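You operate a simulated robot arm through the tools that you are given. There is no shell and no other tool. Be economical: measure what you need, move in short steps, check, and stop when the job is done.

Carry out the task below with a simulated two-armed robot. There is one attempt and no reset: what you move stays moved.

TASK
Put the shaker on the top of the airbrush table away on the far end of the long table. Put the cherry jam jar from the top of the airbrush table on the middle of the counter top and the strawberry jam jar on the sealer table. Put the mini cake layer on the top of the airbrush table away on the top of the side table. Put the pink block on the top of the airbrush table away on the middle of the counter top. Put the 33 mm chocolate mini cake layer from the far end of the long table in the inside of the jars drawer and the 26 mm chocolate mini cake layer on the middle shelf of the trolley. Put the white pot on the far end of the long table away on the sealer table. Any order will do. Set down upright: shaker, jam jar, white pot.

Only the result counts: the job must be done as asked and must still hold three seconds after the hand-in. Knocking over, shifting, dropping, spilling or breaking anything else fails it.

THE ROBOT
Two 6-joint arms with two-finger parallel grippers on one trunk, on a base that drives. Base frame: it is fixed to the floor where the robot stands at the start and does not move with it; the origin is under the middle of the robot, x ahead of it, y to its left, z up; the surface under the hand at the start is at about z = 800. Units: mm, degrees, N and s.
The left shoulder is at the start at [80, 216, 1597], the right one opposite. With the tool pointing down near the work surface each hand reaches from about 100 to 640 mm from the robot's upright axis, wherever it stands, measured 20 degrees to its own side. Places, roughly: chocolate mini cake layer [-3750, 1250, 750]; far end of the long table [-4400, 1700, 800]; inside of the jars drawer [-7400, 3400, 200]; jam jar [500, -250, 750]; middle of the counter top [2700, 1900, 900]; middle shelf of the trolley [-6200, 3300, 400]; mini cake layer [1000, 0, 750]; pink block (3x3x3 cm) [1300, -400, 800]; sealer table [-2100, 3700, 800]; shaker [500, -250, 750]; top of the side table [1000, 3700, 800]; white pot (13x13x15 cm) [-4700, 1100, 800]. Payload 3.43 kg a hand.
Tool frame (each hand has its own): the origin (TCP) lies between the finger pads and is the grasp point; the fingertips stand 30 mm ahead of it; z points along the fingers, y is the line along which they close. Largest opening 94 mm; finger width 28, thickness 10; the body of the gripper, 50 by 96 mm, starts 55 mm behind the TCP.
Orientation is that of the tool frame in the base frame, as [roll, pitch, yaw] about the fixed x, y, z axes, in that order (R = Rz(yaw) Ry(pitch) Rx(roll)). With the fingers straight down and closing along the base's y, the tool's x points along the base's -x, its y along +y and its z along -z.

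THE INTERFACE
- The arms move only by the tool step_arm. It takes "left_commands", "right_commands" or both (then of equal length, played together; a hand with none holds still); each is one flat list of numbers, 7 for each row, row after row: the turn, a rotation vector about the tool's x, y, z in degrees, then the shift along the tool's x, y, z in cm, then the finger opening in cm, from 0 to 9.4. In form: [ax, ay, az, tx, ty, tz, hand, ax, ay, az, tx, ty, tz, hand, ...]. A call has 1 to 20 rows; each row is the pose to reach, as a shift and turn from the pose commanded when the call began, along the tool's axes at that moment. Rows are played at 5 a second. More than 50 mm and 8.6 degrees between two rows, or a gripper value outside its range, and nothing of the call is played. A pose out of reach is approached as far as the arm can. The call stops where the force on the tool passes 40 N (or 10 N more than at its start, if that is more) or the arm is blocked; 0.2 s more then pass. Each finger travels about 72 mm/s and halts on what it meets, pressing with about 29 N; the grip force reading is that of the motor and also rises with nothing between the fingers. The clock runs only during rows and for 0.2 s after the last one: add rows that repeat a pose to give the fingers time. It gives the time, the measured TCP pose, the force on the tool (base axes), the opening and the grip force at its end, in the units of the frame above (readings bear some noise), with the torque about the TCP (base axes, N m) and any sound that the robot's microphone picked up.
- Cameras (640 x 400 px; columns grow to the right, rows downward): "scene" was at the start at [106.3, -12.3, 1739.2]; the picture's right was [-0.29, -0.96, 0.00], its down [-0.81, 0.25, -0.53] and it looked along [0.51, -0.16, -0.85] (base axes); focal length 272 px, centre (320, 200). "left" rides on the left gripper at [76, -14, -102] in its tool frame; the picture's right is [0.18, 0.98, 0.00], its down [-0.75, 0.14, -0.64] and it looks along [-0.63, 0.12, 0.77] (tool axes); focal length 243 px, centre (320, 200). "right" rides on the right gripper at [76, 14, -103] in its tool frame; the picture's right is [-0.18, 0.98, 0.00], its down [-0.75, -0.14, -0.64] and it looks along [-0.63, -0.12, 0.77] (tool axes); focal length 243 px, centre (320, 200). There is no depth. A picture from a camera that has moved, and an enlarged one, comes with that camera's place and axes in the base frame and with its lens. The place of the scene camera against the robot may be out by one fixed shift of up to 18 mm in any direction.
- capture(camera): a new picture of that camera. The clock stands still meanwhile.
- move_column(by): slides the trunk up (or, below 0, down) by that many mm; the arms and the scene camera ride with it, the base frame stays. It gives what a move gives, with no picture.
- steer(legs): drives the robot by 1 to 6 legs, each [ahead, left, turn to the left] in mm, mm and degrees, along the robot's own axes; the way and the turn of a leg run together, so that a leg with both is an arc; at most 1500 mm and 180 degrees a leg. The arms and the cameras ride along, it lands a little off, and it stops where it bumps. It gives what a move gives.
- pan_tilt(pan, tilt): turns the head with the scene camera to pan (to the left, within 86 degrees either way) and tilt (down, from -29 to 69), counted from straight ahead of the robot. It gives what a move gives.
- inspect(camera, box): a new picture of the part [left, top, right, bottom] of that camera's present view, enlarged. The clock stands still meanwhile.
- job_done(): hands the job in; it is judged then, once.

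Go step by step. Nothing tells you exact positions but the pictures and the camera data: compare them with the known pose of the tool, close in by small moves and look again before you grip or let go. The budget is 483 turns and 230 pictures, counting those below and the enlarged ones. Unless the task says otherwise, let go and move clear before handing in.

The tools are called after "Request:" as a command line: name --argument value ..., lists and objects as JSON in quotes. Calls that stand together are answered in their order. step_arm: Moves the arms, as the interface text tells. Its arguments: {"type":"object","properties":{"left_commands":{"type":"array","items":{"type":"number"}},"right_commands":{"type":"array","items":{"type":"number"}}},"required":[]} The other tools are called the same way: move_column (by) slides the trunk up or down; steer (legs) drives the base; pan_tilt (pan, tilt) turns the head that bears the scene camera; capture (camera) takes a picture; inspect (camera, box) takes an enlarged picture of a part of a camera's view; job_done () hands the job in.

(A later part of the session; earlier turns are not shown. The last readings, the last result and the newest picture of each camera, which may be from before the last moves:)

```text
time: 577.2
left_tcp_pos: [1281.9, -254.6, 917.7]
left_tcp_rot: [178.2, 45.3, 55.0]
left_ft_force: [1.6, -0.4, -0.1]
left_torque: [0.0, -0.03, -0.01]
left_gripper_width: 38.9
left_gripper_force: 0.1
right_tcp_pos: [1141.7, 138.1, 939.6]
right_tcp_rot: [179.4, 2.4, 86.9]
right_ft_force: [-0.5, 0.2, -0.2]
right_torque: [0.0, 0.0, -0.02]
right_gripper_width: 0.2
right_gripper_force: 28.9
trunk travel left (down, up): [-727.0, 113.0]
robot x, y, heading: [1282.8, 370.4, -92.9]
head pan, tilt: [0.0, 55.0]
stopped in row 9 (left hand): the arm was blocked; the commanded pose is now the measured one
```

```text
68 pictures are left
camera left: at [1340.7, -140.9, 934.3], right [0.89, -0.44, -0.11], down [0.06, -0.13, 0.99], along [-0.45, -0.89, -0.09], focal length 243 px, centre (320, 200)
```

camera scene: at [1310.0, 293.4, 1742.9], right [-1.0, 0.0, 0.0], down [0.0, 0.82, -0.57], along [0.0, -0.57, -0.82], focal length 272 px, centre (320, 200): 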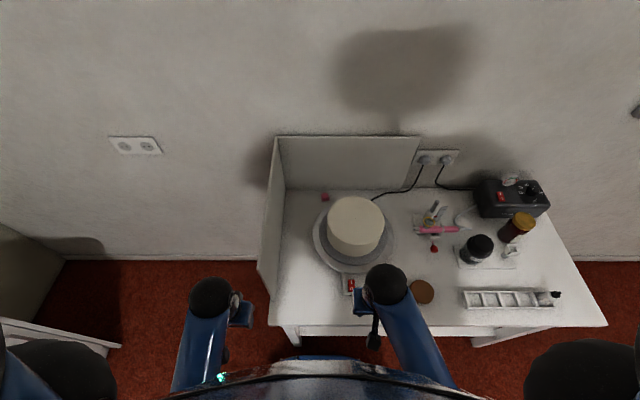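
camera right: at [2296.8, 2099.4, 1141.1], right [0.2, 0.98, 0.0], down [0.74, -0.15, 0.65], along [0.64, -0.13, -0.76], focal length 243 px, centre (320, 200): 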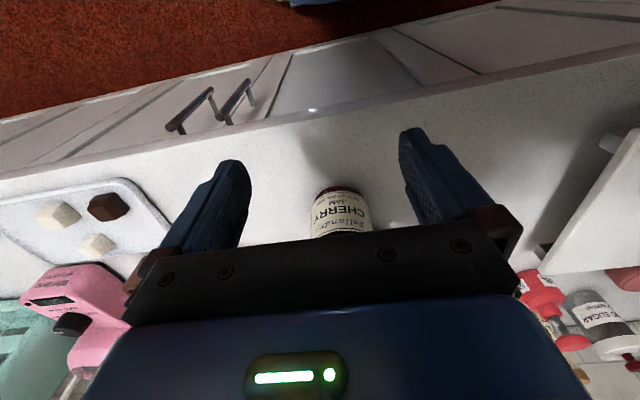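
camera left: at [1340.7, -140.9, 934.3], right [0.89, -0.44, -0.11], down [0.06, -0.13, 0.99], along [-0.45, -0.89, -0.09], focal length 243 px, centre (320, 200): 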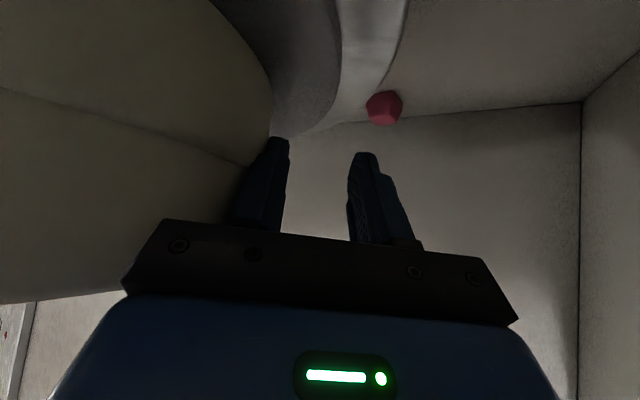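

The left forearm seems to be pressing on the side panel (the base was twisted a little). Raising the trunk at once to relieve.

Request:
move_column --by 110

Request:
capture --camera "scene"

Request:
capture --camera "left"

```text
time: 578.6
left_tcp_pos: [1295.4, -265.1, 1021.6]
left_tcp_rot: [179.3, 44.9, 56.3]
left_ft_force: [-0.8, -0.1, 0.6]
left_torque: [0.0, -0.03, 0.03]
left_gripper_width: 39.9
left_gripper_force: 0.0
right_tcp_pos: [1150.1, 127.5, 1050.0]
right_tcp_rot: [179.7, 1.9, 87.2]
right_ft_force: [-0.7, -0.8, 0.3]
right_torque: [0.0, -0.02, -0.01]
right_gripper_width: 0.0
right_gripper_force: 29.0
trunk travel left (down, up): [-837.0, 3.0]
robot x, y, heading: [1284.7, 368.3, -92.6]
head pan, tilt: [0.0, 55.0]
```

```text
67 pictures are left
camera scene: at [1284.4, 273.9, 1752.9], right [-1.0, 0.05, 0.0], down [0.04, 0.82, -0.57], along [-0.02, -0.57, -0.82], focal length 272 px, centre (320, 200)
```

scene: 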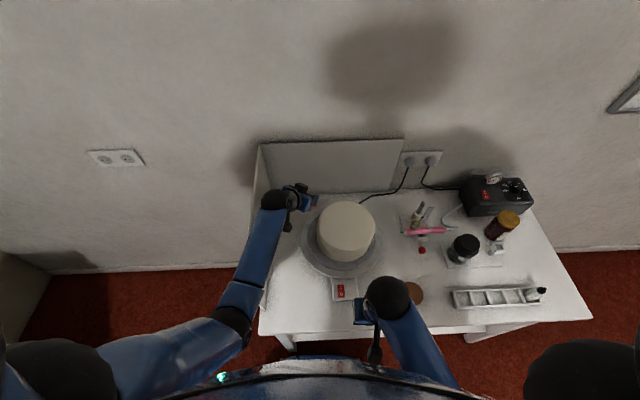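

```text
66 pictures are left
camera left: at [1353.4, -151.1, 1038.9], right [0.9, -0.43, -0.12], down [0.07, -0.14, 0.99], along [-0.44, -0.89, -0.09], focal length 243 px, centre (320, 200)
```

left: 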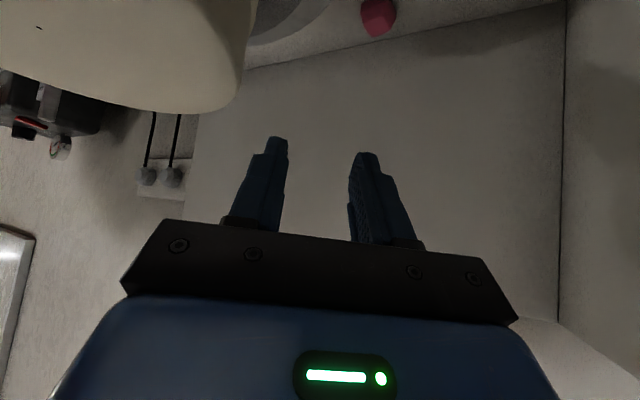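

Nothing has moved (table corners, panel and cake positions agree with before). I'll withdraw the left hand, untilting, and then re-approach from further west so the forearm stays off the panel.

Request:
step_arm --left_commands '[0, 5, 0, 1.3, 0, -1.3, 4, 0, 10, 0, 2.7, 0, -2.7, 4, 0, 15, 0, 4, 0, -4, 4, 0, 20, 0, 5.3, 0, -5.3, 4, 0, 25, 0, 6.7, 0, -6.7, 4, 0, 30, 0, 8, 0, -8, 4, 0, 35, 0, 9.4, 0, -9.4, 4, 0, 40, 0, 10.7, 0, -10.7, 4, 0, 45, 0, 12, 0, -12, 4]'

Request:
capture --camera "left"

```text
time: 580.6
left_tcp_pos: [1393.7, -123.4, 1021.5]
left_tcp_rot: [179.7, 0.0, 56.9]
left_ft_force: [-0.6, -0.1, -0.5]
left_torque: [0.0, 0.01, 0.05]
left_gripper_width: 40.2
left_gripper_force: 0.0
right_tcp_pos: [1153.7, 128.1, 1050.7]
right_tcp_rot: [179.9, 1.8, 87.1]
right_ft_force: [-0.6, -0.2, -0.4]
right_torque: [0.0, 0.03, 0.03]
right_gripper_width: 0.2
right_gripper_force: 28.8
trunk travel left (down, up): [-837.0, 3.0]
robot x, y, heading: [1286.9, 371.8, -92.8]
head pan, tilt: [0.0, 55.0]
```

```text
65 pictures are left
camera left: at [1423.0, -50.9, 1122.4], right [0.92, -0.38, 0.01], down [-0.3, -0.71, 0.64], along [-0.24, -0.6, -0.77], focal length 243 px, centre (320, 200)
```

left: 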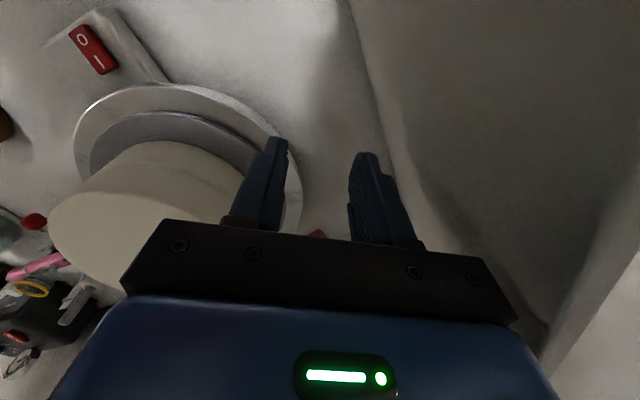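

Request:
step_arm --left_commands '[0, 0, -4, 3.1, -2.2, 0, 4, 0, 0, -8, 6.2, -4.3, 0, 4, 0, 0, -12, 9.2, -6.5, 0, 4, 0, 0, -16, 12.3, -8.6, 0, 4, 0, 0, -20, 15.3, -10.8, 0, 4, 0, 0, -24, 18.4, -13, 0, 4]'

Request:
steer --legs '[[-60, 0, 2.8], [0, -200, 0]]'

Request:
capture --camera "left"

```text
time: 582.0
left_tcp_pos: [1383.5, 105.6, 1017.4]
left_tcp_rot: [179.8, 0.3, 81.0]
left_ft_force: [0.4, 0.3, 0.1]
left_torque: [0.0, 0.01, 0.01]
left_gripper_width: 39.8
left_gripper_force: 0.0
right_tcp_pos: [1153.2, 128.9, 1050.7]
right_tcp_rot: [179.9, 1.8, 87.1]
right_ft_force: [0.3, 0.3, -0.1]
right_torque: [-0.03, -0.03, 0.0]
right_gripper_width: 0.0
right_gripper_force: 29.3
trunk travel left (down, up): [-837.0, 3.0]
robot x, y, heading: [1283.0, 369.8, -92.7]
head pan, tilt: [0.0, 55.0]
```

```text
time: 584.2
left_tcp_pos: [1204.0, 167.3, 1015.7]
left_tcp_rot: [179.9, 0.2, 83.8]
left_ft_force: [-0.9, -1.0, 0.0]
left_torque: [0.03, 0.03, -0.02]
left_gripper_width: 40.1
left_gripper_force: 0.0
right_tcp_pos: [972.5, 181.7, 1051.4]
right_tcp_rot: [-179.9, 1.9, 90.0]
right_ft_force: [1.0, 0.4, 0.2]
right_torque: [0.03, 0.05, 0.0]
right_gripper_width: 0.1
right_gripper_force: 29.2
trunk travel left (down, up): [-837.0, 3.0]
robot x, y, heading: [1095.1, 424.0, -89.8]
head pan, tilt: [0.0, 55.0]
```

```text
64 pictures are left
camera left: at [1199.3, 246.0, 1116.9], right [1.0, 0.08, 0.0], down [0.06, -0.76, 0.65], along [0.05, -0.64, -0.76], focal length 243 px, centre (320, 200)
```

left: 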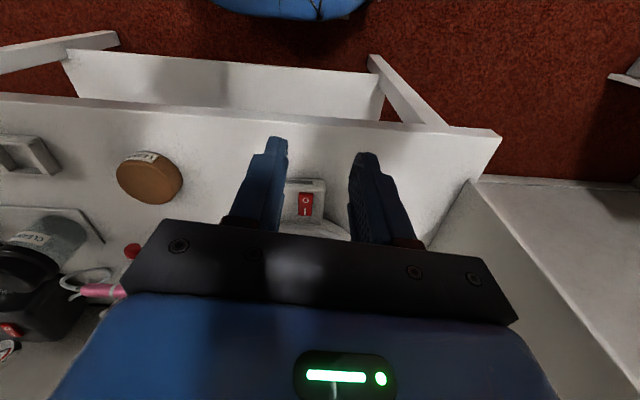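

Now x≈1180 gives a clear corridor for the forearm between cake and panel. Positioning, then moving the left hand to (1375, 130).

Request:
steer --legs '[[0, 85, 0], [38, 0, 0]]'

Request:
step_arm --left_commands '[0, 0, 0, -0.2, 3, 0, 4, 0, 0, 0, -0.4, 6, 0, 4, 0, 0, 0, -0.6, 9, 0, 4]'

```text
time: 585.7
left_tcp_pos: [1288.1, 138.5, 1017.9]
left_tcp_rot: [179.7, 0.6, 83.7]
left_ft_force: [0.7, -0.8, -0.3]
left_torque: [-0.06, 0.01, 0.03]
left_gripper_width: 40.0
left_gripper_force: 0.1
right_tcp_pos: [1055.7, 150.4, 1052.3]
right_tcp_rot: [179.9, 2.4, 89.9]
right_ft_force: [-0.4, 0.8, 0.8]
right_torque: [-0.06, 0.0, -0.02]
right_gripper_width: 0.1
right_gripper_force: 29.2
trunk travel left (down, up): [-837.0, 3.0]
robot x, y, heading: [1172.4, 392.4, -89.7]
head pan, tilt: [0.0, 55.0]
```

```text
time: 586.5
left_tcp_pos: [1372.8, 114.8, 1017.7]
left_tcp_rot: [179.6, 0.1, 83.7]
left_ft_force: [-0.4, 0.7, -0.8]
left_torque: [0.02, 0.02, 0.03]
left_gripper_width: 40.0
left_gripper_force: 0.0
right_tcp_pos: [1054.0, 146.7, 1051.4]
right_tcp_rot: [179.7, 1.9, 90.0]
right_ft_force: [-0.2, 0.3, -0.5]
right_torque: [-0.03, -0.03, 0.02]
right_gripper_width: 0.4
right_gripper_force: 28.9
trunk travel left (down, up): [-837.0, 3.0]
robot x, y, heading: [1175.2, 390.8, -89.9]
head pan, tilt: [0.0, 55.0]
```

Request:
step_arm --left_commands '[0, 0, 4, -3.9, 0.5, 0, 4, 0, 0, 8, -7.8, 1, 0, 4, 0, 0, 12, -11.7, 1.5, 0, 4, 0, 0, 16, -15.6, 2.1, 0, 4, 0, 0, 20, -19.5, 2.6, 0, 4, 0, 0, 24, -23.3, 3.1, 0, 4]'

Request:
capture --camera "scene"

```text
time: 587.9
left_tcp_pos: [1378.7, -124.3, 1016.2]
left_tcp_rot: [179.8, -0.1, 59.5]
left_ft_force: [-0.2, 0.6, -0.5]
left_torque: [0.03, 0.0, -0.02]
left_gripper_width: 40.2
left_gripper_force: 0.2
right_tcp_pos: [1054.1, 143.7, 1050.2]
right_tcp_rot: [179.9, 1.7, 89.9]
right_ft_force: [-0.2, 0.3, 0.3]
right_torque: [-0.02, 0.0, 0.0]
right_gripper_width: 0.0
right_gripper_force: 28.9
trunk travel left (down, up): [-837.0, 3.0]
robot x, y, heading: [1176.2, 391.1, -89.6]
head pan, tilt: [0.0, 55.0]
```

```text
63 pictures are left
camera scene: at [1184.9, 294.8, 1752.7], right [-1.0, 0.0, 0.0], down [0.0, 0.82, -0.57], along [0.0, -0.57, -0.82], focal length 272 px, centre (320, 200)
```

scene: 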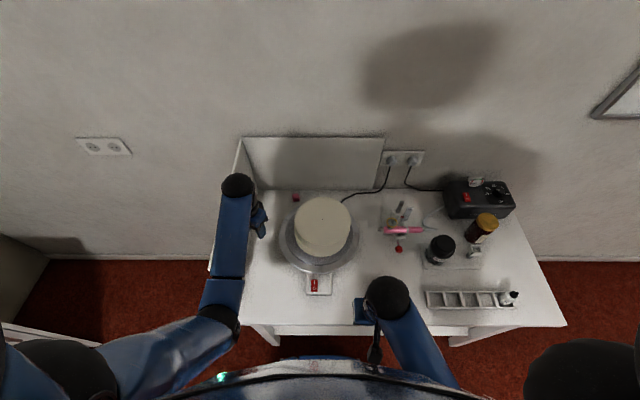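

Forearm is clear. Lowering 100 mm and checking the pose stays true.

Request:
move_column --by -100

```text
time: 589.3
left_tcp_pos: [1379.0, -122.0, 916.6]
left_tcp_rot: [179.7, 0.0, 59.7]
left_ft_force: [-0.8, 0.1, -0.4]
left_torque: [-0.01, -0.01, 0.02]
left_gripper_width: 40.0
left_gripper_force: 0.1
right_tcp_pos: [1055.3, 144.2, 950.8]
right_tcp_rot: [179.8, 1.8, 89.9]
right_ft_force: [-0.6, -0.4, -0.5]
right_torque: [0.0, 0.01, 0.02]
right_gripper_width: 0.0
right_gripper_force: 28.6
trunk travel left (down, up): [-737.0, 103.0]
robot x, y, heading: [1174.5, 389.7, -89.6]
head pan, tilt: [0.0, 55.0]
```

No contact. Tilting 45° and advancing toward the block.

Request:
step_arm --left_commands '[0, -5, 0, -1.4, 0.3, 0, 4, 0, -10, 0, -2.8, 0.7, 0.2, 4, 0, -15, 0, -4.2, 1, 0.3, 4, 0, -20, 0, -5.6, 1.3, 0.5, 4, 0, -25, 0, -7, 1.7, 0.6, 4, 0, -30, 0, -8.4, 2, 0.8, 4, 0, -35, 0, -9.8, 2.4, 0.9, 4, 0, -40, 0, -11.2, 2.7, 1.1, 4, 0, -45, 0, -12.5, 3, 1.2, 4]'

Request:
capture --camera "left"

```text
time: 591.3
left_tcp_pos: [1339.6, -246.9, 906.4]
left_tcp_rot: [179.2, 45.1, 59.1]
left_ft_force: [-0.3, -0.2, 0.5]
left_torque: [-0.03, 0.0, 0.05]
left_gripper_width: 39.7
left_gripper_force: 0.0
right_tcp_pos: [1052.3, 145.6, 951.4]
right_tcp_rot: [179.8, 1.9, 89.8]
right_ft_force: [-0.1, -0.6, 0.4]
right_torque: [0.03, -0.03, 0.01]
right_gripper_width: 0.0
right_gripper_force: 29.2
trunk travel left (down, up): [-737.0, 103.0]
robot x, y, heading: [1177.2, 389.8, -89.9]
head pan, tilt: [0.0, 55.0]
```

```text
62 pictures are left
camera left: at [1391.9, -129.9, 924.2], right [0.91, -0.39, -0.12], down [0.07, -0.13, 0.99], along [-0.4, -0.91, -0.09], focal length 243 px, centre (320, 200)
```

left: 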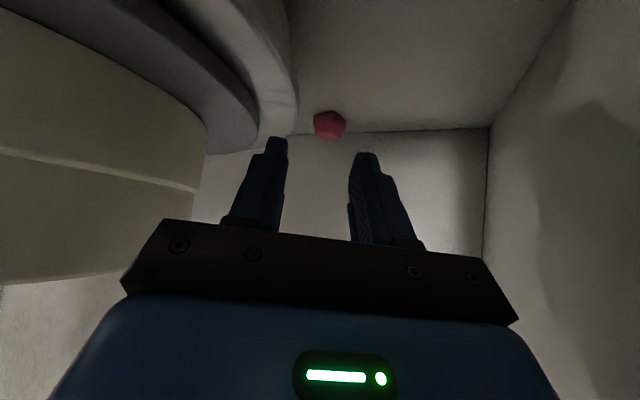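

Request:
inspect --camera "left" --box '[295, 90, 365, 160]'

```text
5.71 times, centred on (330, 125) of left
camera zoom: at [1391.9, -129.9, 924.2], right [0.91, -0.39, -0.12], down [0.07, -0.13, 0.99], along [-0.4, -0.91, -0.09], focal length 1386 px, centre (263, 629)
```

zoom: 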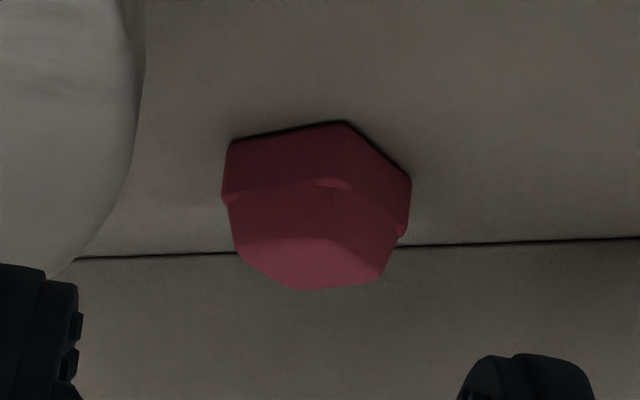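

The block is at (1287, -371), roughly axis-aligned. Approaching with a slight yaw correction and fingers opened to 7 cm.

Request:
step_arm --left_commands '[-2, 0, -2, -0.4, 0.1, 1.7, 5.5, -4, 0, -4, -0.8, 0.2, 3.5, 6.5, -6.4, 0, -6.4, -1.2, 0.25, 5.2, 7, -6.4, 0, -6.4, -1.5, 0.3, 6.9, 7, -6.4, 0, -6.4, -1.5, 0.3, 6.9, 7]'

Request:
capture --camera "left"

```text
time: 592.2
left_tcp_pos: [1316.6, -299.7, 888.0]
left_tcp_rot: [179.3, 47.0, 68.5]
left_ft_force: [-5.9, 7.7, 23.2]
left_torque: [0.24, 1.11, -0.45]
left_gripper_width: 74.1
left_gripper_force: 4.2
right_tcp_pos: [1054.4, 147.0, 950.8]
right_tcp_rot: [179.9, 1.9, 89.9]
right_ft_force: [0.3, 0.0, 0.0]
right_torque: [0.04, 0.05, 0.01]
right_gripper_width: 0.0
right_gripper_force: 28.7
trunk travel left (down, up): [-737.0, 103.0]
robot x, y, heading: [1178.2, 393.5, -90.2]
head pan, tilt: [0.0, 55.0]
stopped in row 4 (left hand): the force on the tool passed its limit at 54 N (the readings are from after the stop); the commanded pose is now the measured one
```

```text
60 pictures are left
camera left: at [1350.1, -174.7, 901.0], right [0.96, -0.24, -0.13], down [0.11, -0.09, 0.99], along [-0.25, -0.97, -0.06], focal length 243 px, centre (320, 200)
```

left: 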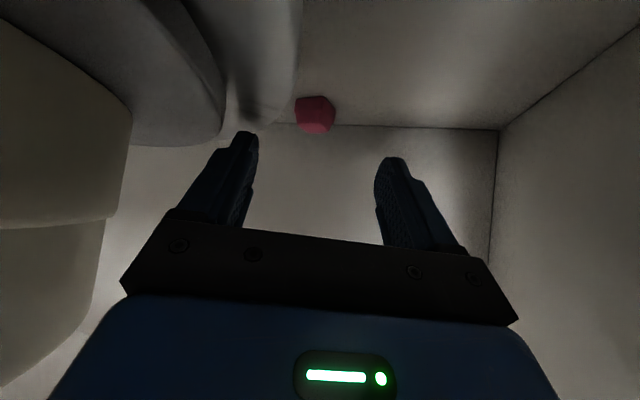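

The left finger touched the turntable's rim edge. Lifting off, narrowing the opening to 5 cm, and moving above the block before descending vertically.

Request:
step_arm --left_commands '[0, 0, 0, -0.9, 0, -0.8, 6, 0, 0, 0, -1.8, 0, -1.7, 5, 0, 0, 0, -3, 0, 0, 5, 0, 0, 0, -4.2, -0.1, 1.6, 5, 0, 0, 0, -5.3, -0.1, 3.2, 5, 0, 0, 0, -5.3, -0.1, 3.2, 5]'

Request:
capture --camera "left"

Request:
inspect --camera "scene" --box '[180, 130, 380, 310]'

```text
time: 593.6
left_tcp_pos: [1295.9, -353.4, 897.0]
left_tcp_rot: [179.5, 46.3, 68.4]
left_ft_force: [0.1, 0.3, 0.7]
left_torque: [0.02, 0.02, -0.01]
left_gripper_width: 50.0
left_gripper_force: 0.1
right_tcp_pos: [1055.3, 144.3, 949.9]
right_tcp_rot: [179.9, 1.8, 89.9]
right_ft_force: [-0.3, 0.3, 0.2]
right_torque: [0.02, 0.02, 0.01]
right_gripper_width: 0.0
right_gripper_force: 28.5
trunk travel left (down, up): [-737.0, 103.0]
robot x, y, heading: [1173.9, 389.7, -89.9]
head pan, tilt: [0.0, 55.0]
```

```text
59 pictures are left
camera left: at [1328.7, -229.5, 911.4], right [0.96, -0.24, -0.13], down [0.1, -0.1, 0.99], along [-0.25, -0.97, -0.07], focal length 243 px, centre (320, 200)
```

left: 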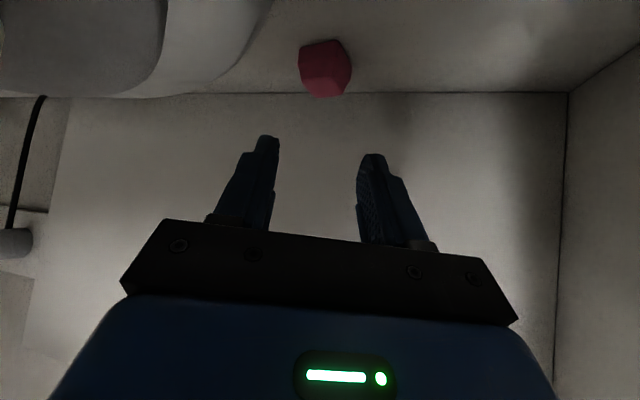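

```text
2.22 times, centred on (280, 220) of scene
camera zoom: at [1185.4, 297.2, 1652.9], right [-1.0, 0.0, 0.0], down [0.0, 0.82, -0.57], along [0.0, -0.57, -0.82], focal length 605 px, centre (409, 156)
```

zoom: 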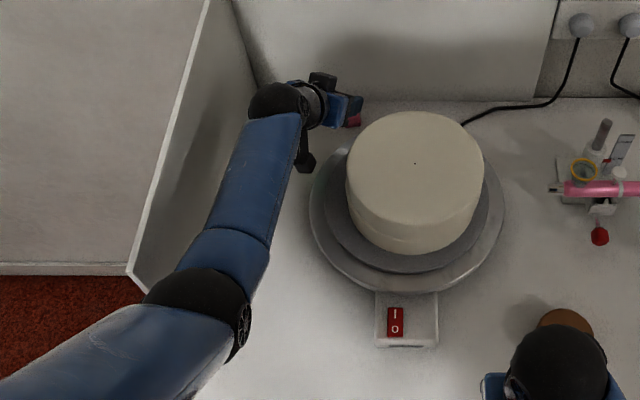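

The turntable is unmoved. Descending vertically onto the block, stopping a little high to check.

Request:
step_arm --left_commands '[0, 0, 0, 1, -0.06, 1.1, 5, 0, 0, 0, 2, -0.12, 2.2, 5, 0, 0, 0, 3, -0.18, 3.4, 5, 0, 0, 0, 3.6, -0.2, 4, 5, 0, 0, 0, 3.6, -0.2, 4, 5]'

Request:
capture --camera "left"

```text
time: 594.9
left_tcp_pos: [1294.4, -363.9, 855.4]
left_tcp_rot: [178.9, 47.4, 68.3]
left_ft_force: [-2.1, 1.1, 23.8]
left_torque: [2.88, -0.62, 0.16]
left_gripper_width: 49.8
left_gripper_force: 0.0
right_tcp_pos: [1055.4, 145.8, 951.3]
right_tcp_rot: [179.8, 2.0, 89.9]
right_ft_force: [0.6, -1.0, -0.7]
right_torque: [0.01, -0.04, -0.02]
right_gripper_width: 0.0
right_gripper_force: 29.3
trunk travel left (down, up): [-737.0, 103.0]
robot x, y, heading: [1173.0, 390.5, -89.8]
head pan, tilt: [0.0, 55.0]
stopped in row 5 (left hand): the force on the tool passed its limit at 42 N (the readings are from after the stop); the commanded pose is now the measured one
```

```text
57 pictures are left
camera left: at [1326.4, -238.9, 866.7], right [0.96, -0.24, -0.12], down [0.11, -0.08, 0.99], along [-0.24, -0.97, -0.05], focal length 243 px, centre (320, 200)
```

left: 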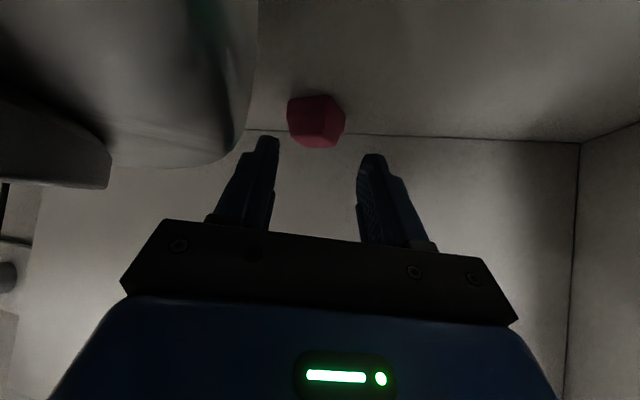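

The wrist camera housing is what touches the rim. A flatter tilt (25°) with a lower trunk will keep the camera above it: rising first, then untilting.

Request:
step_arm --left_commands '[0, 0, 0, -1, 0, -0.9, 5, 0, 0, 0, -2.2, 0, -2, 5, 0, 0, 0, -3.7, 0, -3.4, 5, 0, 4, 0, -3.7, 0, -3.4, 5, 0, 8, 0, -3.7, 0, -3.4, 5, 0, 12, 0, -3.7, 0, -3.4, 5, 0, 16, 0, -3.7, 0, -3.4, 5, 0, 20, 0, -3.7, 0, -3.4, 5, 0, 22, 0, -3.7, 0, -3.4, 5]'

```text
time: 596.9
left_tcp_pos: [1293.7, -361.4, 899.1]
left_tcp_rot: [179.4, 24.8, 68.7]
left_ft_force: [-0.2, -0.5, -0.1]
left_torque: [-0.03, -0.01, -0.03]
left_gripper_width: 50.1
left_gripper_force: 0.0
right_tcp_pos: [1054.4, 144.1, 950.4]
right_tcp_rot: [179.9, 1.8, 90.0]
right_ft_force: [-0.8, -0.1, -0.2]
right_torque: [0.01, 0.02, -0.02]
right_gripper_width: 0.0
right_gripper_force: 28.6
trunk travel left (down, up): [-737.0, 103.0]
robot x, y, heading: [1173.3, 387.4, -89.9]
head pan, tilt: [0.0, 55.0]
```

Request:
step_arm --left_commands '[-2.3, 0, -5, 0, -0.3, 0, 5, -4.6, 0, -10, 0, -0.6, 0, 5, -4.6, 0, -10, 0.1, -0.6, 0.2, 5]'

Request:
capture --camera "left"

```text
time: 597.6
left_tcp_pos: [1287.9, -358.9, 896.8]
left_tcp_rot: [179.4, 25.1, 79.8]
left_ft_force: [0.8, -0.7, 0.8]
left_torque: [0.03, -0.01, -0.03]
left_gripper_width: 50.2
left_gripper_force: 0.1
right_tcp_pos: [1055.8, 143.4, 949.7]
right_tcp_rot: [179.9, 1.8, 90.0]
right_ft_force: [-0.2, -0.7, 0.5]
right_torque: [-0.02, 0.02, 0.0]
right_gripper_width: 0.0
right_gripper_force: 29.2
trunk travel left (down, up): [-737.0, 103.0]
robot x, y, heading: [1174.0, 391.3, -89.6]
head pan, tilt: [0.0, 55.0]
```

```text
56 pictures are left
camera left: at [1293.6, -245.1, 956.2], right [1.0, -0.01, -0.07], down [0.06, -0.43, 0.9], along [-0.03, -0.9, -0.43], focal length 243 px, centre (320, 200)
```

left: 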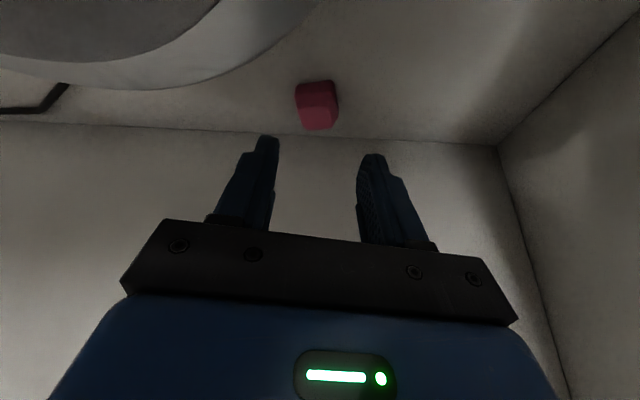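

Block now at about (1282.5, -376). Descending.

Request:
step_arm --left_commands '[0, 0, 0, 0.5, -0.1, 1.6, 5, 0, 0, 0, 1, -0.2, 3.2, 5, 0, 0, 0, 1.5, -0.25, 4.6, 5, 0, 0, 0, 1.75, -0.26, 5.4, 5, 0, 0, 0, 1.75, -0.26, 5.4, 5]'

Request:
capture --camera "left"

```text
time: 598.9
left_tcp_pos: [1289.2, -343.7, 853.6]
left_tcp_rot: [179.4, 25.1, 79.8]
left_ft_force: [0.2, -1.8, 0.3]
left_torque: [0.03, 0.0, 0.03]
left_gripper_width: 49.8
left_gripper_force: 0.1
left hand out of reach, approached as far as the arm can: row 2, 3, 4, 5
right_tcp_pos: [1054.0, 145.2, 950.7]
right_tcp_rot: [179.9, 1.7, 90.0]
right_ft_force: [-0.7, -0.1, -0.7]
right_torque: [0.0, 0.02, -0.02]
right_gripper_width: 0.0
right_gripper_force: 28.8
trunk travel left (down, up): [-737.0, 103.0]
robot x, y, heading: [1172.4, 392.4, -90.0]
head pan, tilt: [0.0, 55.0]
```

```text
55 pictures are left
camera left: at [1294.6, -229.9, 912.4], right [1.0, -0.01, -0.07], down [0.06, -0.43, 0.9], along [-0.03, -0.9, -0.43], focal length 243 px, centre (320, 200)
```

left: 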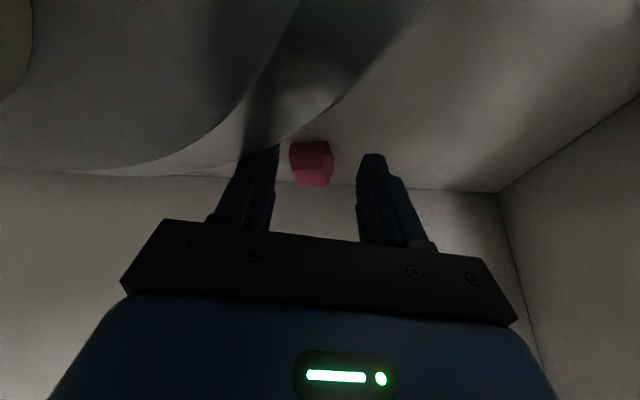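

Reach-limited; I'll go up a little, lower the trunk 80 mm and approach again.

Request:
step_arm --left_commands '[0, 0, 0, -0.5, 0, -1.5, 5, 0, 0, 0, -1, 0, -3, 5, 0, 0, 0, -1.7, 0, -5, 5, 0, 0, 0, -2.5, 0, -7.5, 5]'

Request:
move_column --by -80

Request:
capture --camera "left"

```text
time: 599.9
left_tcp_pos: [1288.8, -336.9, 933.2]
left_tcp_rot: [179.3, 25.0, 79.8]
left_ft_force: [-0.1, 0.7, 0.0]
left_torque: [0.03, -0.03, 0.04]
left_gripper_width: 50.1
left_gripper_force: 0.1
right_tcp_pos: [1055.0, 144.9, 949.1]
right_tcp_rot: [179.9, 1.8, 89.9]
right_ft_force: [0.8, -0.2, -0.2]
right_torque: [0.01, 0.01, 0.0]
right_gripper_width: 0.0
right_gripper_force: 29.1
trunk travel left (down, up): [-737.0, 103.0]
robot x, y, heading: [1177.4, 392.5, -90.0]
head pan, tilt: [0.0, 55.0]
```

```text
time: 601.1
left_tcp_pos: [1288.9, -342.6, 859.8]
left_tcp_rot: [179.3, 25.9, 79.9]
left_ft_force: [1.2, 1.0, -1.5]
left_torque: [-0.05, 0.05, -0.04]
left_gripper_width: 49.8
left_gripper_force: 0.0
right_tcp_pos: [1055.4, 145.6, 871.2]
right_tcp_rot: [179.9, 1.8, 90.0]
right_ft_force: [0.0, 0.0, -0.6]
right_torque: [-0.01, 0.04, -0.01]
right_gripper_width: 0.3
right_gripper_force: 29.0
trunk travel left (down, up): [-658.0, 182.0]
robot x, y, heading: [1170.9, 392.3, -89.8]
head pan, tilt: [0.0, 55.0]
stopped: the force on the tool passed its limit at 44 N (the readings are from after the stop); the commanded pose is now the measured one
```

```text
54 pictures are left
camera left: at [1293.9, -227.1, 916.9], right [1.0, -0.01, -0.07], down [0.06, -0.42, 0.91], along [-0.03, -0.91, -0.41], focal length 243 px, centre (320, 200)
```

left: 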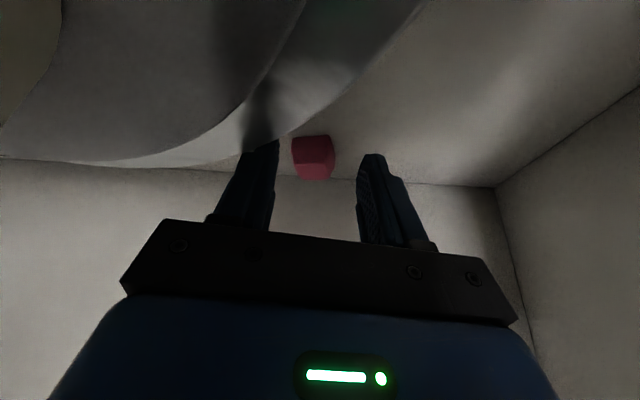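

The touch was brief with no lasting load. Advancing the last bit in small steps toward (1284, -366, 838).

Request:
step_arm --left_commands '[0, 0, 0, -1, -0.1, 0.6, 5, 0, 0, 0, -1.2, -0.1, 1.2, 5, 0, 0, 0, -1.2, -0.1, 2, 5, 0, 0, 0, -1.1, -0.1, 2.6, 5, 0, 0, 0, -1.1, -0.1, 2.6, 5]'

Request:
capture --camera "left"

```text
time: 602.3
left_tcp_pos: [1283.5, -362.4, 841.6]
left_tcp_rot: [179.4, 26.0, 79.8]
left_ft_force: [0.1, -0.5, -0.7]
left_torque: [-0.01, 0.0, -0.03]
left_gripper_width: 49.9
left_gripper_force: 0.1
right_tcp_pos: [1055.2, 145.2, 870.8]
right_tcp_rot: [179.9, 1.8, 90.0]
right_ft_force: [0.9, -0.2, -0.3]
right_torque: [-0.03, -0.01, -0.01]
right_gripper_width: 0.0
right_gripper_force: 28.9
trunk travel left (down, up): [-658.0, 182.0]
robot x, y, heading: [1177.1, 389.4, -89.6]
head pan, tilt: [0.0, 55.0]
```

```text
53 pictures are left
camera left: at [1289.2, -248.4, 900.2], right [1.0, -0.01, -0.07], down [0.06, -0.41, 0.91], along [-0.04, -0.91, -0.41], focal length 243 px, centre (320, 200)
```

left: 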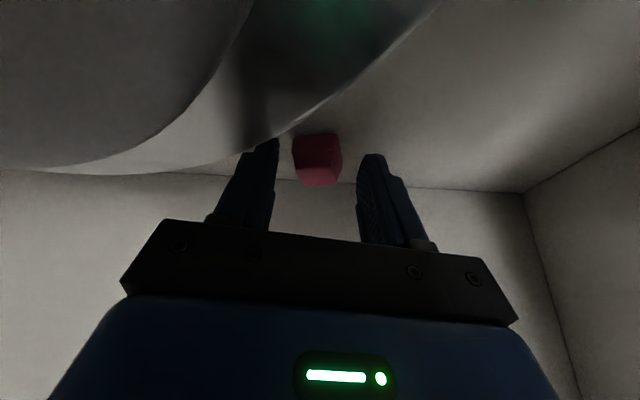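

The block is between the fingers. Last few mm, then close.

Request:
step_arm --left_commands '[0, 0, 0, -0.2, -0.1, 0.3, 5, 0, 0, 0, -0.2, -0.1, 0.5, 5, 0, 0, 0, -0.2, -0.1, 0.5, 4, 0, 0, 0, -0.2, -0.1, 0.5, 3, 0, 0, 0, -0.2, -0.1, 0.5, 2, 0, 0, 0, -0.2, -0.1, 0.5, 1, 0, 0, 0, -0.2, -0.1, 0.5, 1]'

Request:
capture --camera "left"

```text
time: 603.9
left_tcp_pos: [1282.8, -366.7, 839.0]
left_tcp_rot: [179.4, 26.1, 79.9]
left_ft_force: [0.0, -0.5, 0.6]
left_torque: [0.0, 0.01, 0.02]
left_gripper_width: 28.8
left_gripper_force: 28.6
right_tcp_pos: [1054.3, 143.6, 872.1]
right_tcp_rot: [179.9, 1.8, 90.0]
right_ft_force: [0.5, 0.1, 0.7]
right_torque: [0.01, -0.03, -0.04]
right_gripper_width: 0.0
right_gripper_force: 29.3
trunk travel left (down, up): [-658.0, 182.0]
robot x, y, heading: [1174.9, 391.5, -89.7]
head pan, tilt: [0.0, 55.0]
```

```text
52 pictures are left
camera left: at [1288.2, -252.1, 896.1], right [1.0, -0.01, -0.07], down [0.06, -0.41, 0.91], along [-0.03, -0.91, -0.41], focal length 243 px, centre (320, 200)
```

left: 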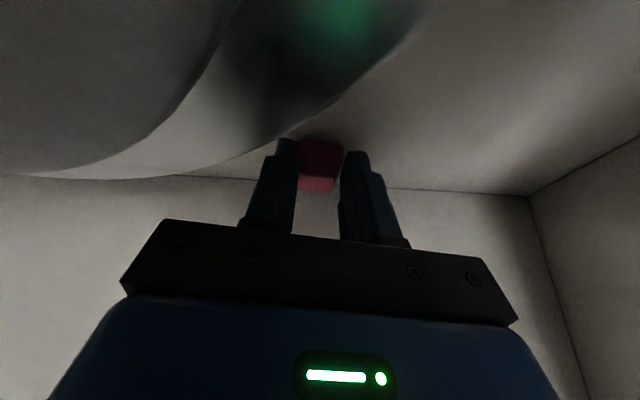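

Gripped. Raising straight up with the trunk.

Request:
move_column --by 175

Request:
capture --camera "left"

Request:
capture --camera "scene"

```text
time: 605.9
left_tcp_pos: [1282.8, -367.0, 1012.7]
left_tcp_rot: [179.3, 25.9, 79.9]
left_ft_force: [-0.1, -0.1, 0.3]
left_torque: [0.0, -0.01, 0.02]
left_gripper_width: 28.8
left_gripper_force: 29.7
right_tcp_pos: [1054.5, 144.4, 1046.6]
right_tcp_rot: [179.9, 1.8, 90.0]
right_ft_force: [0.3, 0.3, -0.2]
right_torque: [0.02, 0.04, 0.01]
right_gripper_width: 0.2
right_gripper_force: 29.3
trunk travel left (down, up): [-833.0, 7.0]
robot x, y, heading: [1177.6, 393.1, -89.8]
head pan, tilt: [0.0, 55.0]
```

```text
51 pictures are left
camera left: at [1288.2, -252.1, 1070.9], right [1.0, -0.01, -0.07], down [0.06, -0.41, 0.91], along [-0.03, -0.91, -0.41], focal length 243 px, centre (320, 200)
```

left: 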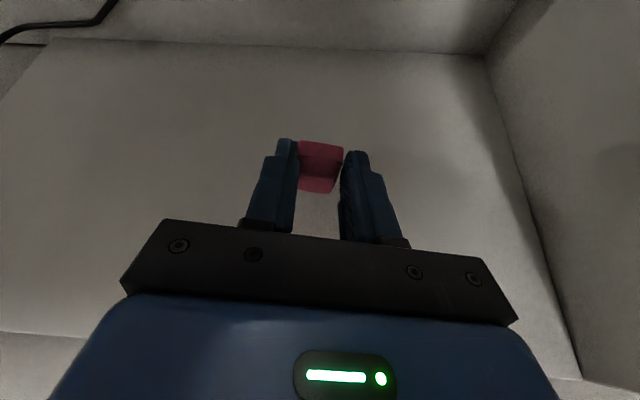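

```text
50 pictures are left
camera scene: at [1185.5, 296.9, 1748.4], right [-1.0, 0.0, 0.0], down [0.0, 0.82, -0.57], along [0.0, -0.57, -0.82], focal length 272 px, centre (320, 200)
```

scene: 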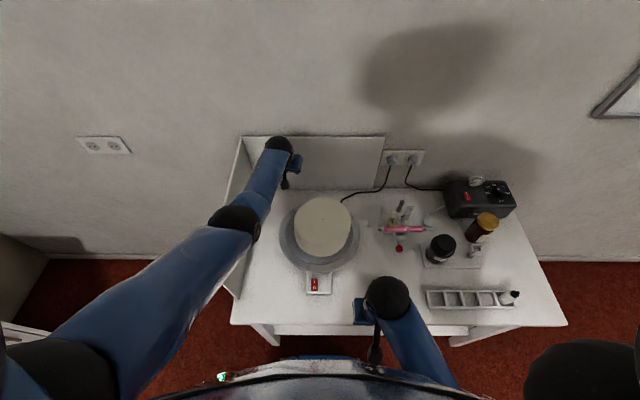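

Block held, and everything else is as before. Withdrawing the left hand: first east beside the cake, then north.

Request:
step_arm --left_commands '[0, 0, 0, 1.1, 1.9, -0.8, 1, 0, 0, 0, 2.2, 3.8, -1.6, 1, 0, 0, 0, 3.3, 5.7, -2.5, 1, 0, 0, 0, 4.4, 7.6, -3.3, 1, 0, 0, 0, 7.5, 7.1, -4.8, 1, 0, 0, 0, 10.6, 6.6, -6.4, 1, 0, 0, 0, 13.8, 6, -8, 1, 0, 0, 0, 17, 5.4, -9.5, 1, 0, 0, 0, 20, 4.8, -11, 1, 0, 0, 0, 23, 4.2, -12.3, 1]'

Request:
capture --camera "scene"

```text
time: 608.1
left_tcp_pos: [1365.8, -116.8, 1024.0]
left_tcp_rot: [179.4, 26.0, 79.7]
left_ft_force: [-0.4, 0.7, -0.3]
left_torque: [-0.01, -0.03, 0.0]
left_gripper_width: 28.7
left_gripper_force: 29.1
right_tcp_pos: [1054.4, 146.9, 1046.0]
right_tcp_rot: [179.9, 1.9, 90.0]
right_ft_force: [0.3, 0.8, 0.3]
right_torque: [-0.03, 0.0, 0.0]
right_gripper_width: 0.0
right_gripper_force: 28.4
trunk travel left (down, up): [-833.0, 7.0]
robot x, y, heading: [1174.1, 393.3, -90.0]
head pan, tilt: [0.0, 55.0]
```

```text
49 pictures are left
camera scene: at [1185.4, 299.2, 1748.6], right [-1.0, 0.0, 0.0], down [0.0, 0.82, -0.57], along [0.0, -0.57, -0.82], focal length 272 px, centre (320, 200)
```

scene: 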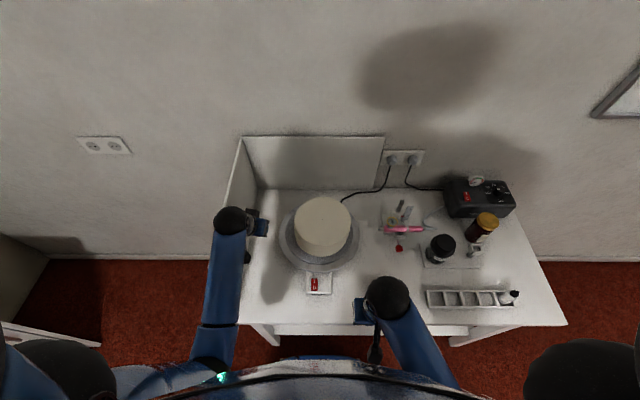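

Request:
step_arm --left_commands '[0, 0, 0, 3.2, -0.8, -1.6, 1, 0, 0, 0, 6.4, -1.6, -3.1, 1, 0, 0, 0, 9.7, -2.4, -4.7, 1, 0, 0, 0, 12.9, -3.2, -6.3, 1, 0, 0, 0, 16, -4, -7.8, 1, 0, 0, 0, 19.3, -4.8, -9.4, 1]'

Request:
steer --legs '[[0, -90, 0]]'

Request:
step_arm --right_commands '[0, 0, 0, -3, 0, 0, 3, 0, 0, 0, -6, 0, 0, 6, 0, 0, 0, -9, 0, 0, 9, 0, 0, 0, -11, 0, 0, 9.4]'

Request:
capture --camera "right"

```text
time: 609.5
left_tcp_pos: [1357.1, 104.3, 1023.4]
left_tcp_rot: [179.4, 26.0, 80.0]
left_ft_force: [-0.5, 0.1, -0.2]
left_torque: [-0.02, -0.02, -0.01]
left_gripper_width: 28.5
left_gripper_force: 28.7
right_tcp_pos: [1056.5, 146.7, 1046.5]
right_tcp_rot: [179.8, 1.9, 90.0]
right_ft_force: [-0.1, 0.4, 0.7]
right_torque: [0.0, 0.03, 0.01]
right_gripper_width: 0.0
right_gripper_force: 29.3
trunk travel left (down, up): [-833.0, 7.0]
robot x, y, heading: [1172.9, 390.9, -89.5]
head pan, tilt: [0.0, 55.0]
```

```text
time: 610.6
left_tcp_pos: [1273.8, 101.1, 1020.4]
left_tcp_rot: [180.0, 26.0, 80.1]
left_ft_force: [1.1, -0.5, -0.2]
left_torque: [-0.03, 0.08, 0.01]
left_gripper_width: 28.5
left_gripper_force: 29.3
right_tcp_pos: [973.5, 144.3, 1047.3]
right_tcp_rot: [-179.6, 1.8, 90.1]
right_ft_force: [1.3, 0.3, 0.3]
right_torque: [0.01, 0.05, 0.07]
right_gripper_width: 0.0
right_gripper_force: 29.0
trunk travel left (down, up): [-833.0, 7.0]
robot x, y, heading: [1089.3, 392.3, -89.9]
head pan, tilt: [0.0, 55.0]
```

```text
time: 611.6
left_tcp_pos: [1263.7, 101.0, 1023.0]
left_tcp_rot: [179.2, 25.9, 79.8]
left_ft_force: [0.0, -0.3, -0.2]
left_torque: [0.01, -0.02, -0.01]
left_gripper_width: 28.8
left_gripper_force: 28.4
right_tcp_pos: [963.9, 36.6, 1043.0]
right_tcp_rot: [179.7, 2.0, 89.9]
right_ft_force: [0.0, -0.1, 0.2]
right_torque: [-0.04, -0.04, 0.02]
right_gripper_width: 94.2
right_gripper_force: 0.1
right hand out of reach, approached as far as the arm can: row 4
trunk travel left (down, up): [-833.0, 7.0]
robot x, y, heading: [1086.4, 391.1, -89.5]
head pan, tilt: [0.0, 55.0]
```

```text
48 pictures are left
camera right: at [979.5, 115.3, 1143.1], right [0.98, -0.19, 0.01], down [-0.15, -0.73, 0.67], along [-0.12, -0.66, -0.75], focal length 243 px, centre (320, 200)
```

right: 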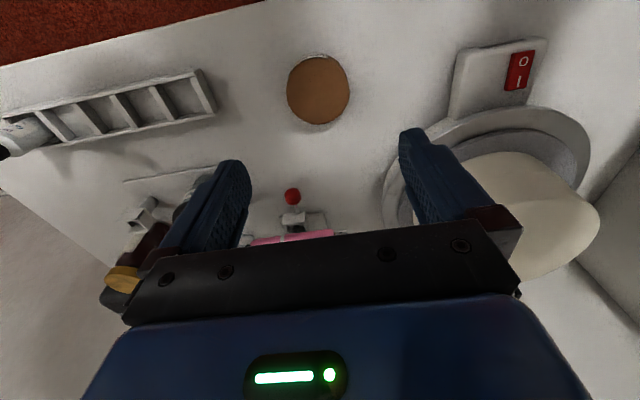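

The mini cake layer is at about (961, 16). Descending toward it with the right hand.

Request:
step_arm --right_commands '[0, 1, 0, -1, -0.1, 4, 9.4, 0, 2, 0, -2, -0.2, 8, 9.4, 0, 2, 0, -2, -0.25, 12, 9.4, 0, 2, 0, -2, -0.25, 15, 9.4, 0, 2, 0, -2, -0.25, 15, 9.4]'

Request:
capture --camera "right"

```text
time: 612.8
left_tcp_pos: [1266.2, 103.0, 1023.2]
left_tcp_rot: [179.4, 25.9, 79.9]
left_ft_force: [0.3, 0.2, -0.8]
left_torque: [0.04, -0.01, -0.03]
left_gripper_width: 28.7
left_gripper_force: 29.0
right_tcp_pos: [965.6, 7.2, 897.0]
right_tcp_rot: [179.9, -0.2, 90.0]
right_ft_force: [-0.4, -0.7, 0.0]
right_torque: [0.01, 0.0, 0.01]
right_gripper_width: 94.1
right_gripper_force: 0.1
trunk travel left (down, up): [-833.0, 7.0]
robot x, y, heading: [1085.3, 389.0, -89.7]
head pan, tilt: [0.0, 55.0]
```

```text
47 pictures are left
camera right: at [980.5, 83.3, 1000.3], right [0.98, -0.18, 0.0], down [-0.14, -0.76, 0.64], along [-0.12, -0.63, -0.77], focal length 243 px, centre (320, 200)
```

right: 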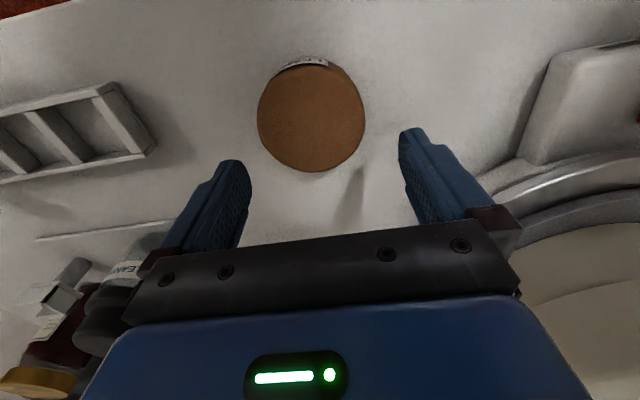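

Request:
step_arm --right_commands '[0, 0, 0, 1.1, -0.45, 1.5, 9.4, 0, 0, 0, 1.1, -0.45, 3.5, 9.4, 0, 0, 0, 1.1, -0.45, 5, 9.4, 0, 0, 0, 1.1, -0.45, 5, 9.4]'

Request:
capture --camera "right"

```text
time: 613.8
left_tcp_pos: [1266.2, 100.4, 1023.3]
left_tcp_rot: [179.5, 26.0, 79.8]
left_ft_force: [0.0, 1.0, -1.2]
left_torque: [0.0, 0.01, 0.03]
left_gripper_width: 28.4
left_gripper_force: 28.8
right_tcp_pos: [959.4, 21.1, 844.9]
right_tcp_rot: [179.9, -0.2, 90.1]
right_ft_force: [-0.5, -0.1, 0.4]
right_torque: [-0.01, -0.01, 0.0]
right_gripper_width: 94.0
right_gripper_force: 0.1
trunk travel left (down, up): [-833.0, 7.0]
robot x, y, heading: [1084.5, 393.1, -90.0]
head pan, tilt: [0.0, 55.0]
```

```text
46 pictures are left
camera right: at [974.8, 97.5, 948.0], right [0.98, -0.18, 0.0], down [-0.14, -0.76, 0.64], along [-0.12, -0.63, -0.77], focal length 243 px, centre (320, 200)
```

right: 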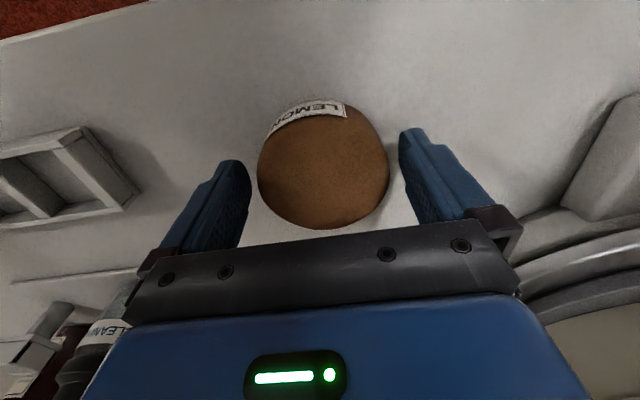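

Request:
step_arm --right_commands '[0, 0, 0, -0.1, 0.25, 0.4, 9.4, 0, 0, 0, -0.1, 0.25, 0.9, 9.4, 0, 0, 0, -0.1, 0.25, 0.9, 7.5, 0, 0, 0, -0.1, 0.25, 0.9, 6, 0, 0, 0, -0.1, 0.25, 0.9, 5, 0, 0, 0, -0.1, 0.25, 0.9, 5, 0, 0, 0, -0.1, 0.25, 0.6, 5, 0, 0, 0, -0.1, 0.25, 0, 5, 0, 0, 0, -0.1, 0.25, -1, 5, 0, 0, 0, -0.1, 0.25, -2.2, 5, 0, 0, 0, -0.1, 0.25, -3.5, 5, 0, 0, 0, -0.1, 0.25, -4.8, 5, 0, 0, 0, -0.1, 0.25, -6, 5]'

Request:
capture --camera "right"

```text
time: 616.6
left_tcp_pos: [1266.4, 101.8, 1022.6]
left_tcp_rot: [179.5, 25.9, 79.8]
left_ft_force: [0.2, 0.2, 0.2]
left_torque: [-0.01, 0.02, 0.02]
left_gripper_width: 28.8
left_gripper_force: 29.3
right_tcp_pos: [960.7, 19.3, 905.4]
right_tcp_rot: [180.0, -0.3, 90.1]
right_ft_force: [-0.8, 0.4, 0.4]
right_torque: [0.0, 0.02, -0.02]
right_gripper_width: 78.1
right_gripper_force: 28.9
trunk travel left (down, up): [-833.0, 7.0]
robot x, y, heading: [1083.1, 392.1, -89.8]
head pan, tilt: [0.0, 55.0]
```

```text
45 pictures are left
camera right: at [976.0, 96.1, 1008.1], right [0.98, -0.18, 0.0], down [-0.14, -0.76, 0.64], along [-0.12, -0.63, -0.77], focal length 243 px, centre (320, 200)
```

right: 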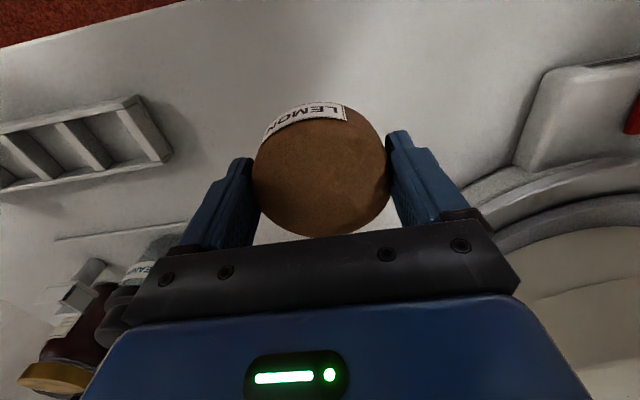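

Held. Raising the right hand and driving to the counter with both.

Request:
step_arm --right_commands '[0, 0, 0, 0, 0, -1, 5, 0, 0, 0, 0.3, 0, -2.6, 5, 0, 0, 0, 1, 0, -4.6, 5, 0, 0, 0, 2, 0, -6.6, 5, 0, 0, 0, 3, 0, -8.6, 5, 0, 0, 0, 4, 0, -10.6, 5, 0, 0, 0, 5, 0, -12, 5, 0, 0, 0, 6, 0, -13, 5]'

Request:
steer --legs '[[-90, 0, 0], [0, 300, 0], [0, 300, 0], [0, 300, 0]]'

Request:
steer --legs '[[0, 0, 15], [0, 0, 15], [0, 0, 15], [0, 0, 15], [0, 0, 15], [0, 0, 15]]'

```text
time: 618.4
left_tcp_pos: [1266.8, 101.9, 1023.4]
left_tcp_rot: [179.4, 26.1, 79.8]
left_ft_force: [-0.7, -0.2, -0.4]
left_torque: [0.0, -0.02, 0.01]
left_gripper_width: 28.9
left_gripper_force: 28.9
right_tcp_pos: [960.7, 79.6, 1035.6]
right_tcp_rot: [180.0, -0.2, 89.9]
right_ft_force: [0.2, -0.4, -0.2]
right_torque: [0.02, 0.0, -0.01]
right_gripper_width: 78.2
right_gripper_force: 28.7
trunk travel left (down, up): [-833.0, 7.0]
robot x, y, heading: [1086.5, 387.8, -89.8]
head pan, tilt: [0.0, 55.0]
```

```text
time: 624.4
left_tcp_pos: [2155.5, 194.2, 1022.7]
left_tcp_rot: [179.3, 25.9, 79.9]
left_ft_force: [0.2, -0.6, 0.3]
left_torque: [0.01, -0.03, 0.03]
left_gripper_width: 28.6
left_gripper_force: 29.3
right_tcp_pos: [1850.4, 171.8, 1034.4]
right_tcp_rot: [179.8, -0.2, 90.1]
right_ft_force: [-0.7, -0.3, 0.4]
right_torque: [0.0, 0.01, -0.03]
right_gripper_width: 78.0
right_gripper_force: 29.6
trunk travel left (down, up): [-833.0, 7.0]
robot x, y, heading: [1974.5, 482.7, -89.6]
head pan, tilt: [0.0, 55.0]
```

```text
time: 630.1
left_tcp_pos: [2264.6, 667.8, 1023.1]
left_tcp_rot: [179.5, 25.9, 170.3]
left_ft_force: [0.3, 1.0, 0.5]
left_torque: [0.02, 0.04, 0.0]
left_gripper_width: 28.6
left_gripper_force: 29.4
right_tcp_pos: [2289.6, 362.1, 1035.6]
right_tcp_rot: [179.9, -0.2, -179.4]
right_ft_force: [0.2, 0.8, -0.6]
right_torque: [0.01, 0.01, 0.0]
right_gripper_width: 78.3
right_gripper_force: 28.8
trunk travel left (down, up): [-833.0, 7.0]
robot x, y, heading: [1977.0, 487.0, 0.8]
head pan, tilt: [0.0, 55.0]
```

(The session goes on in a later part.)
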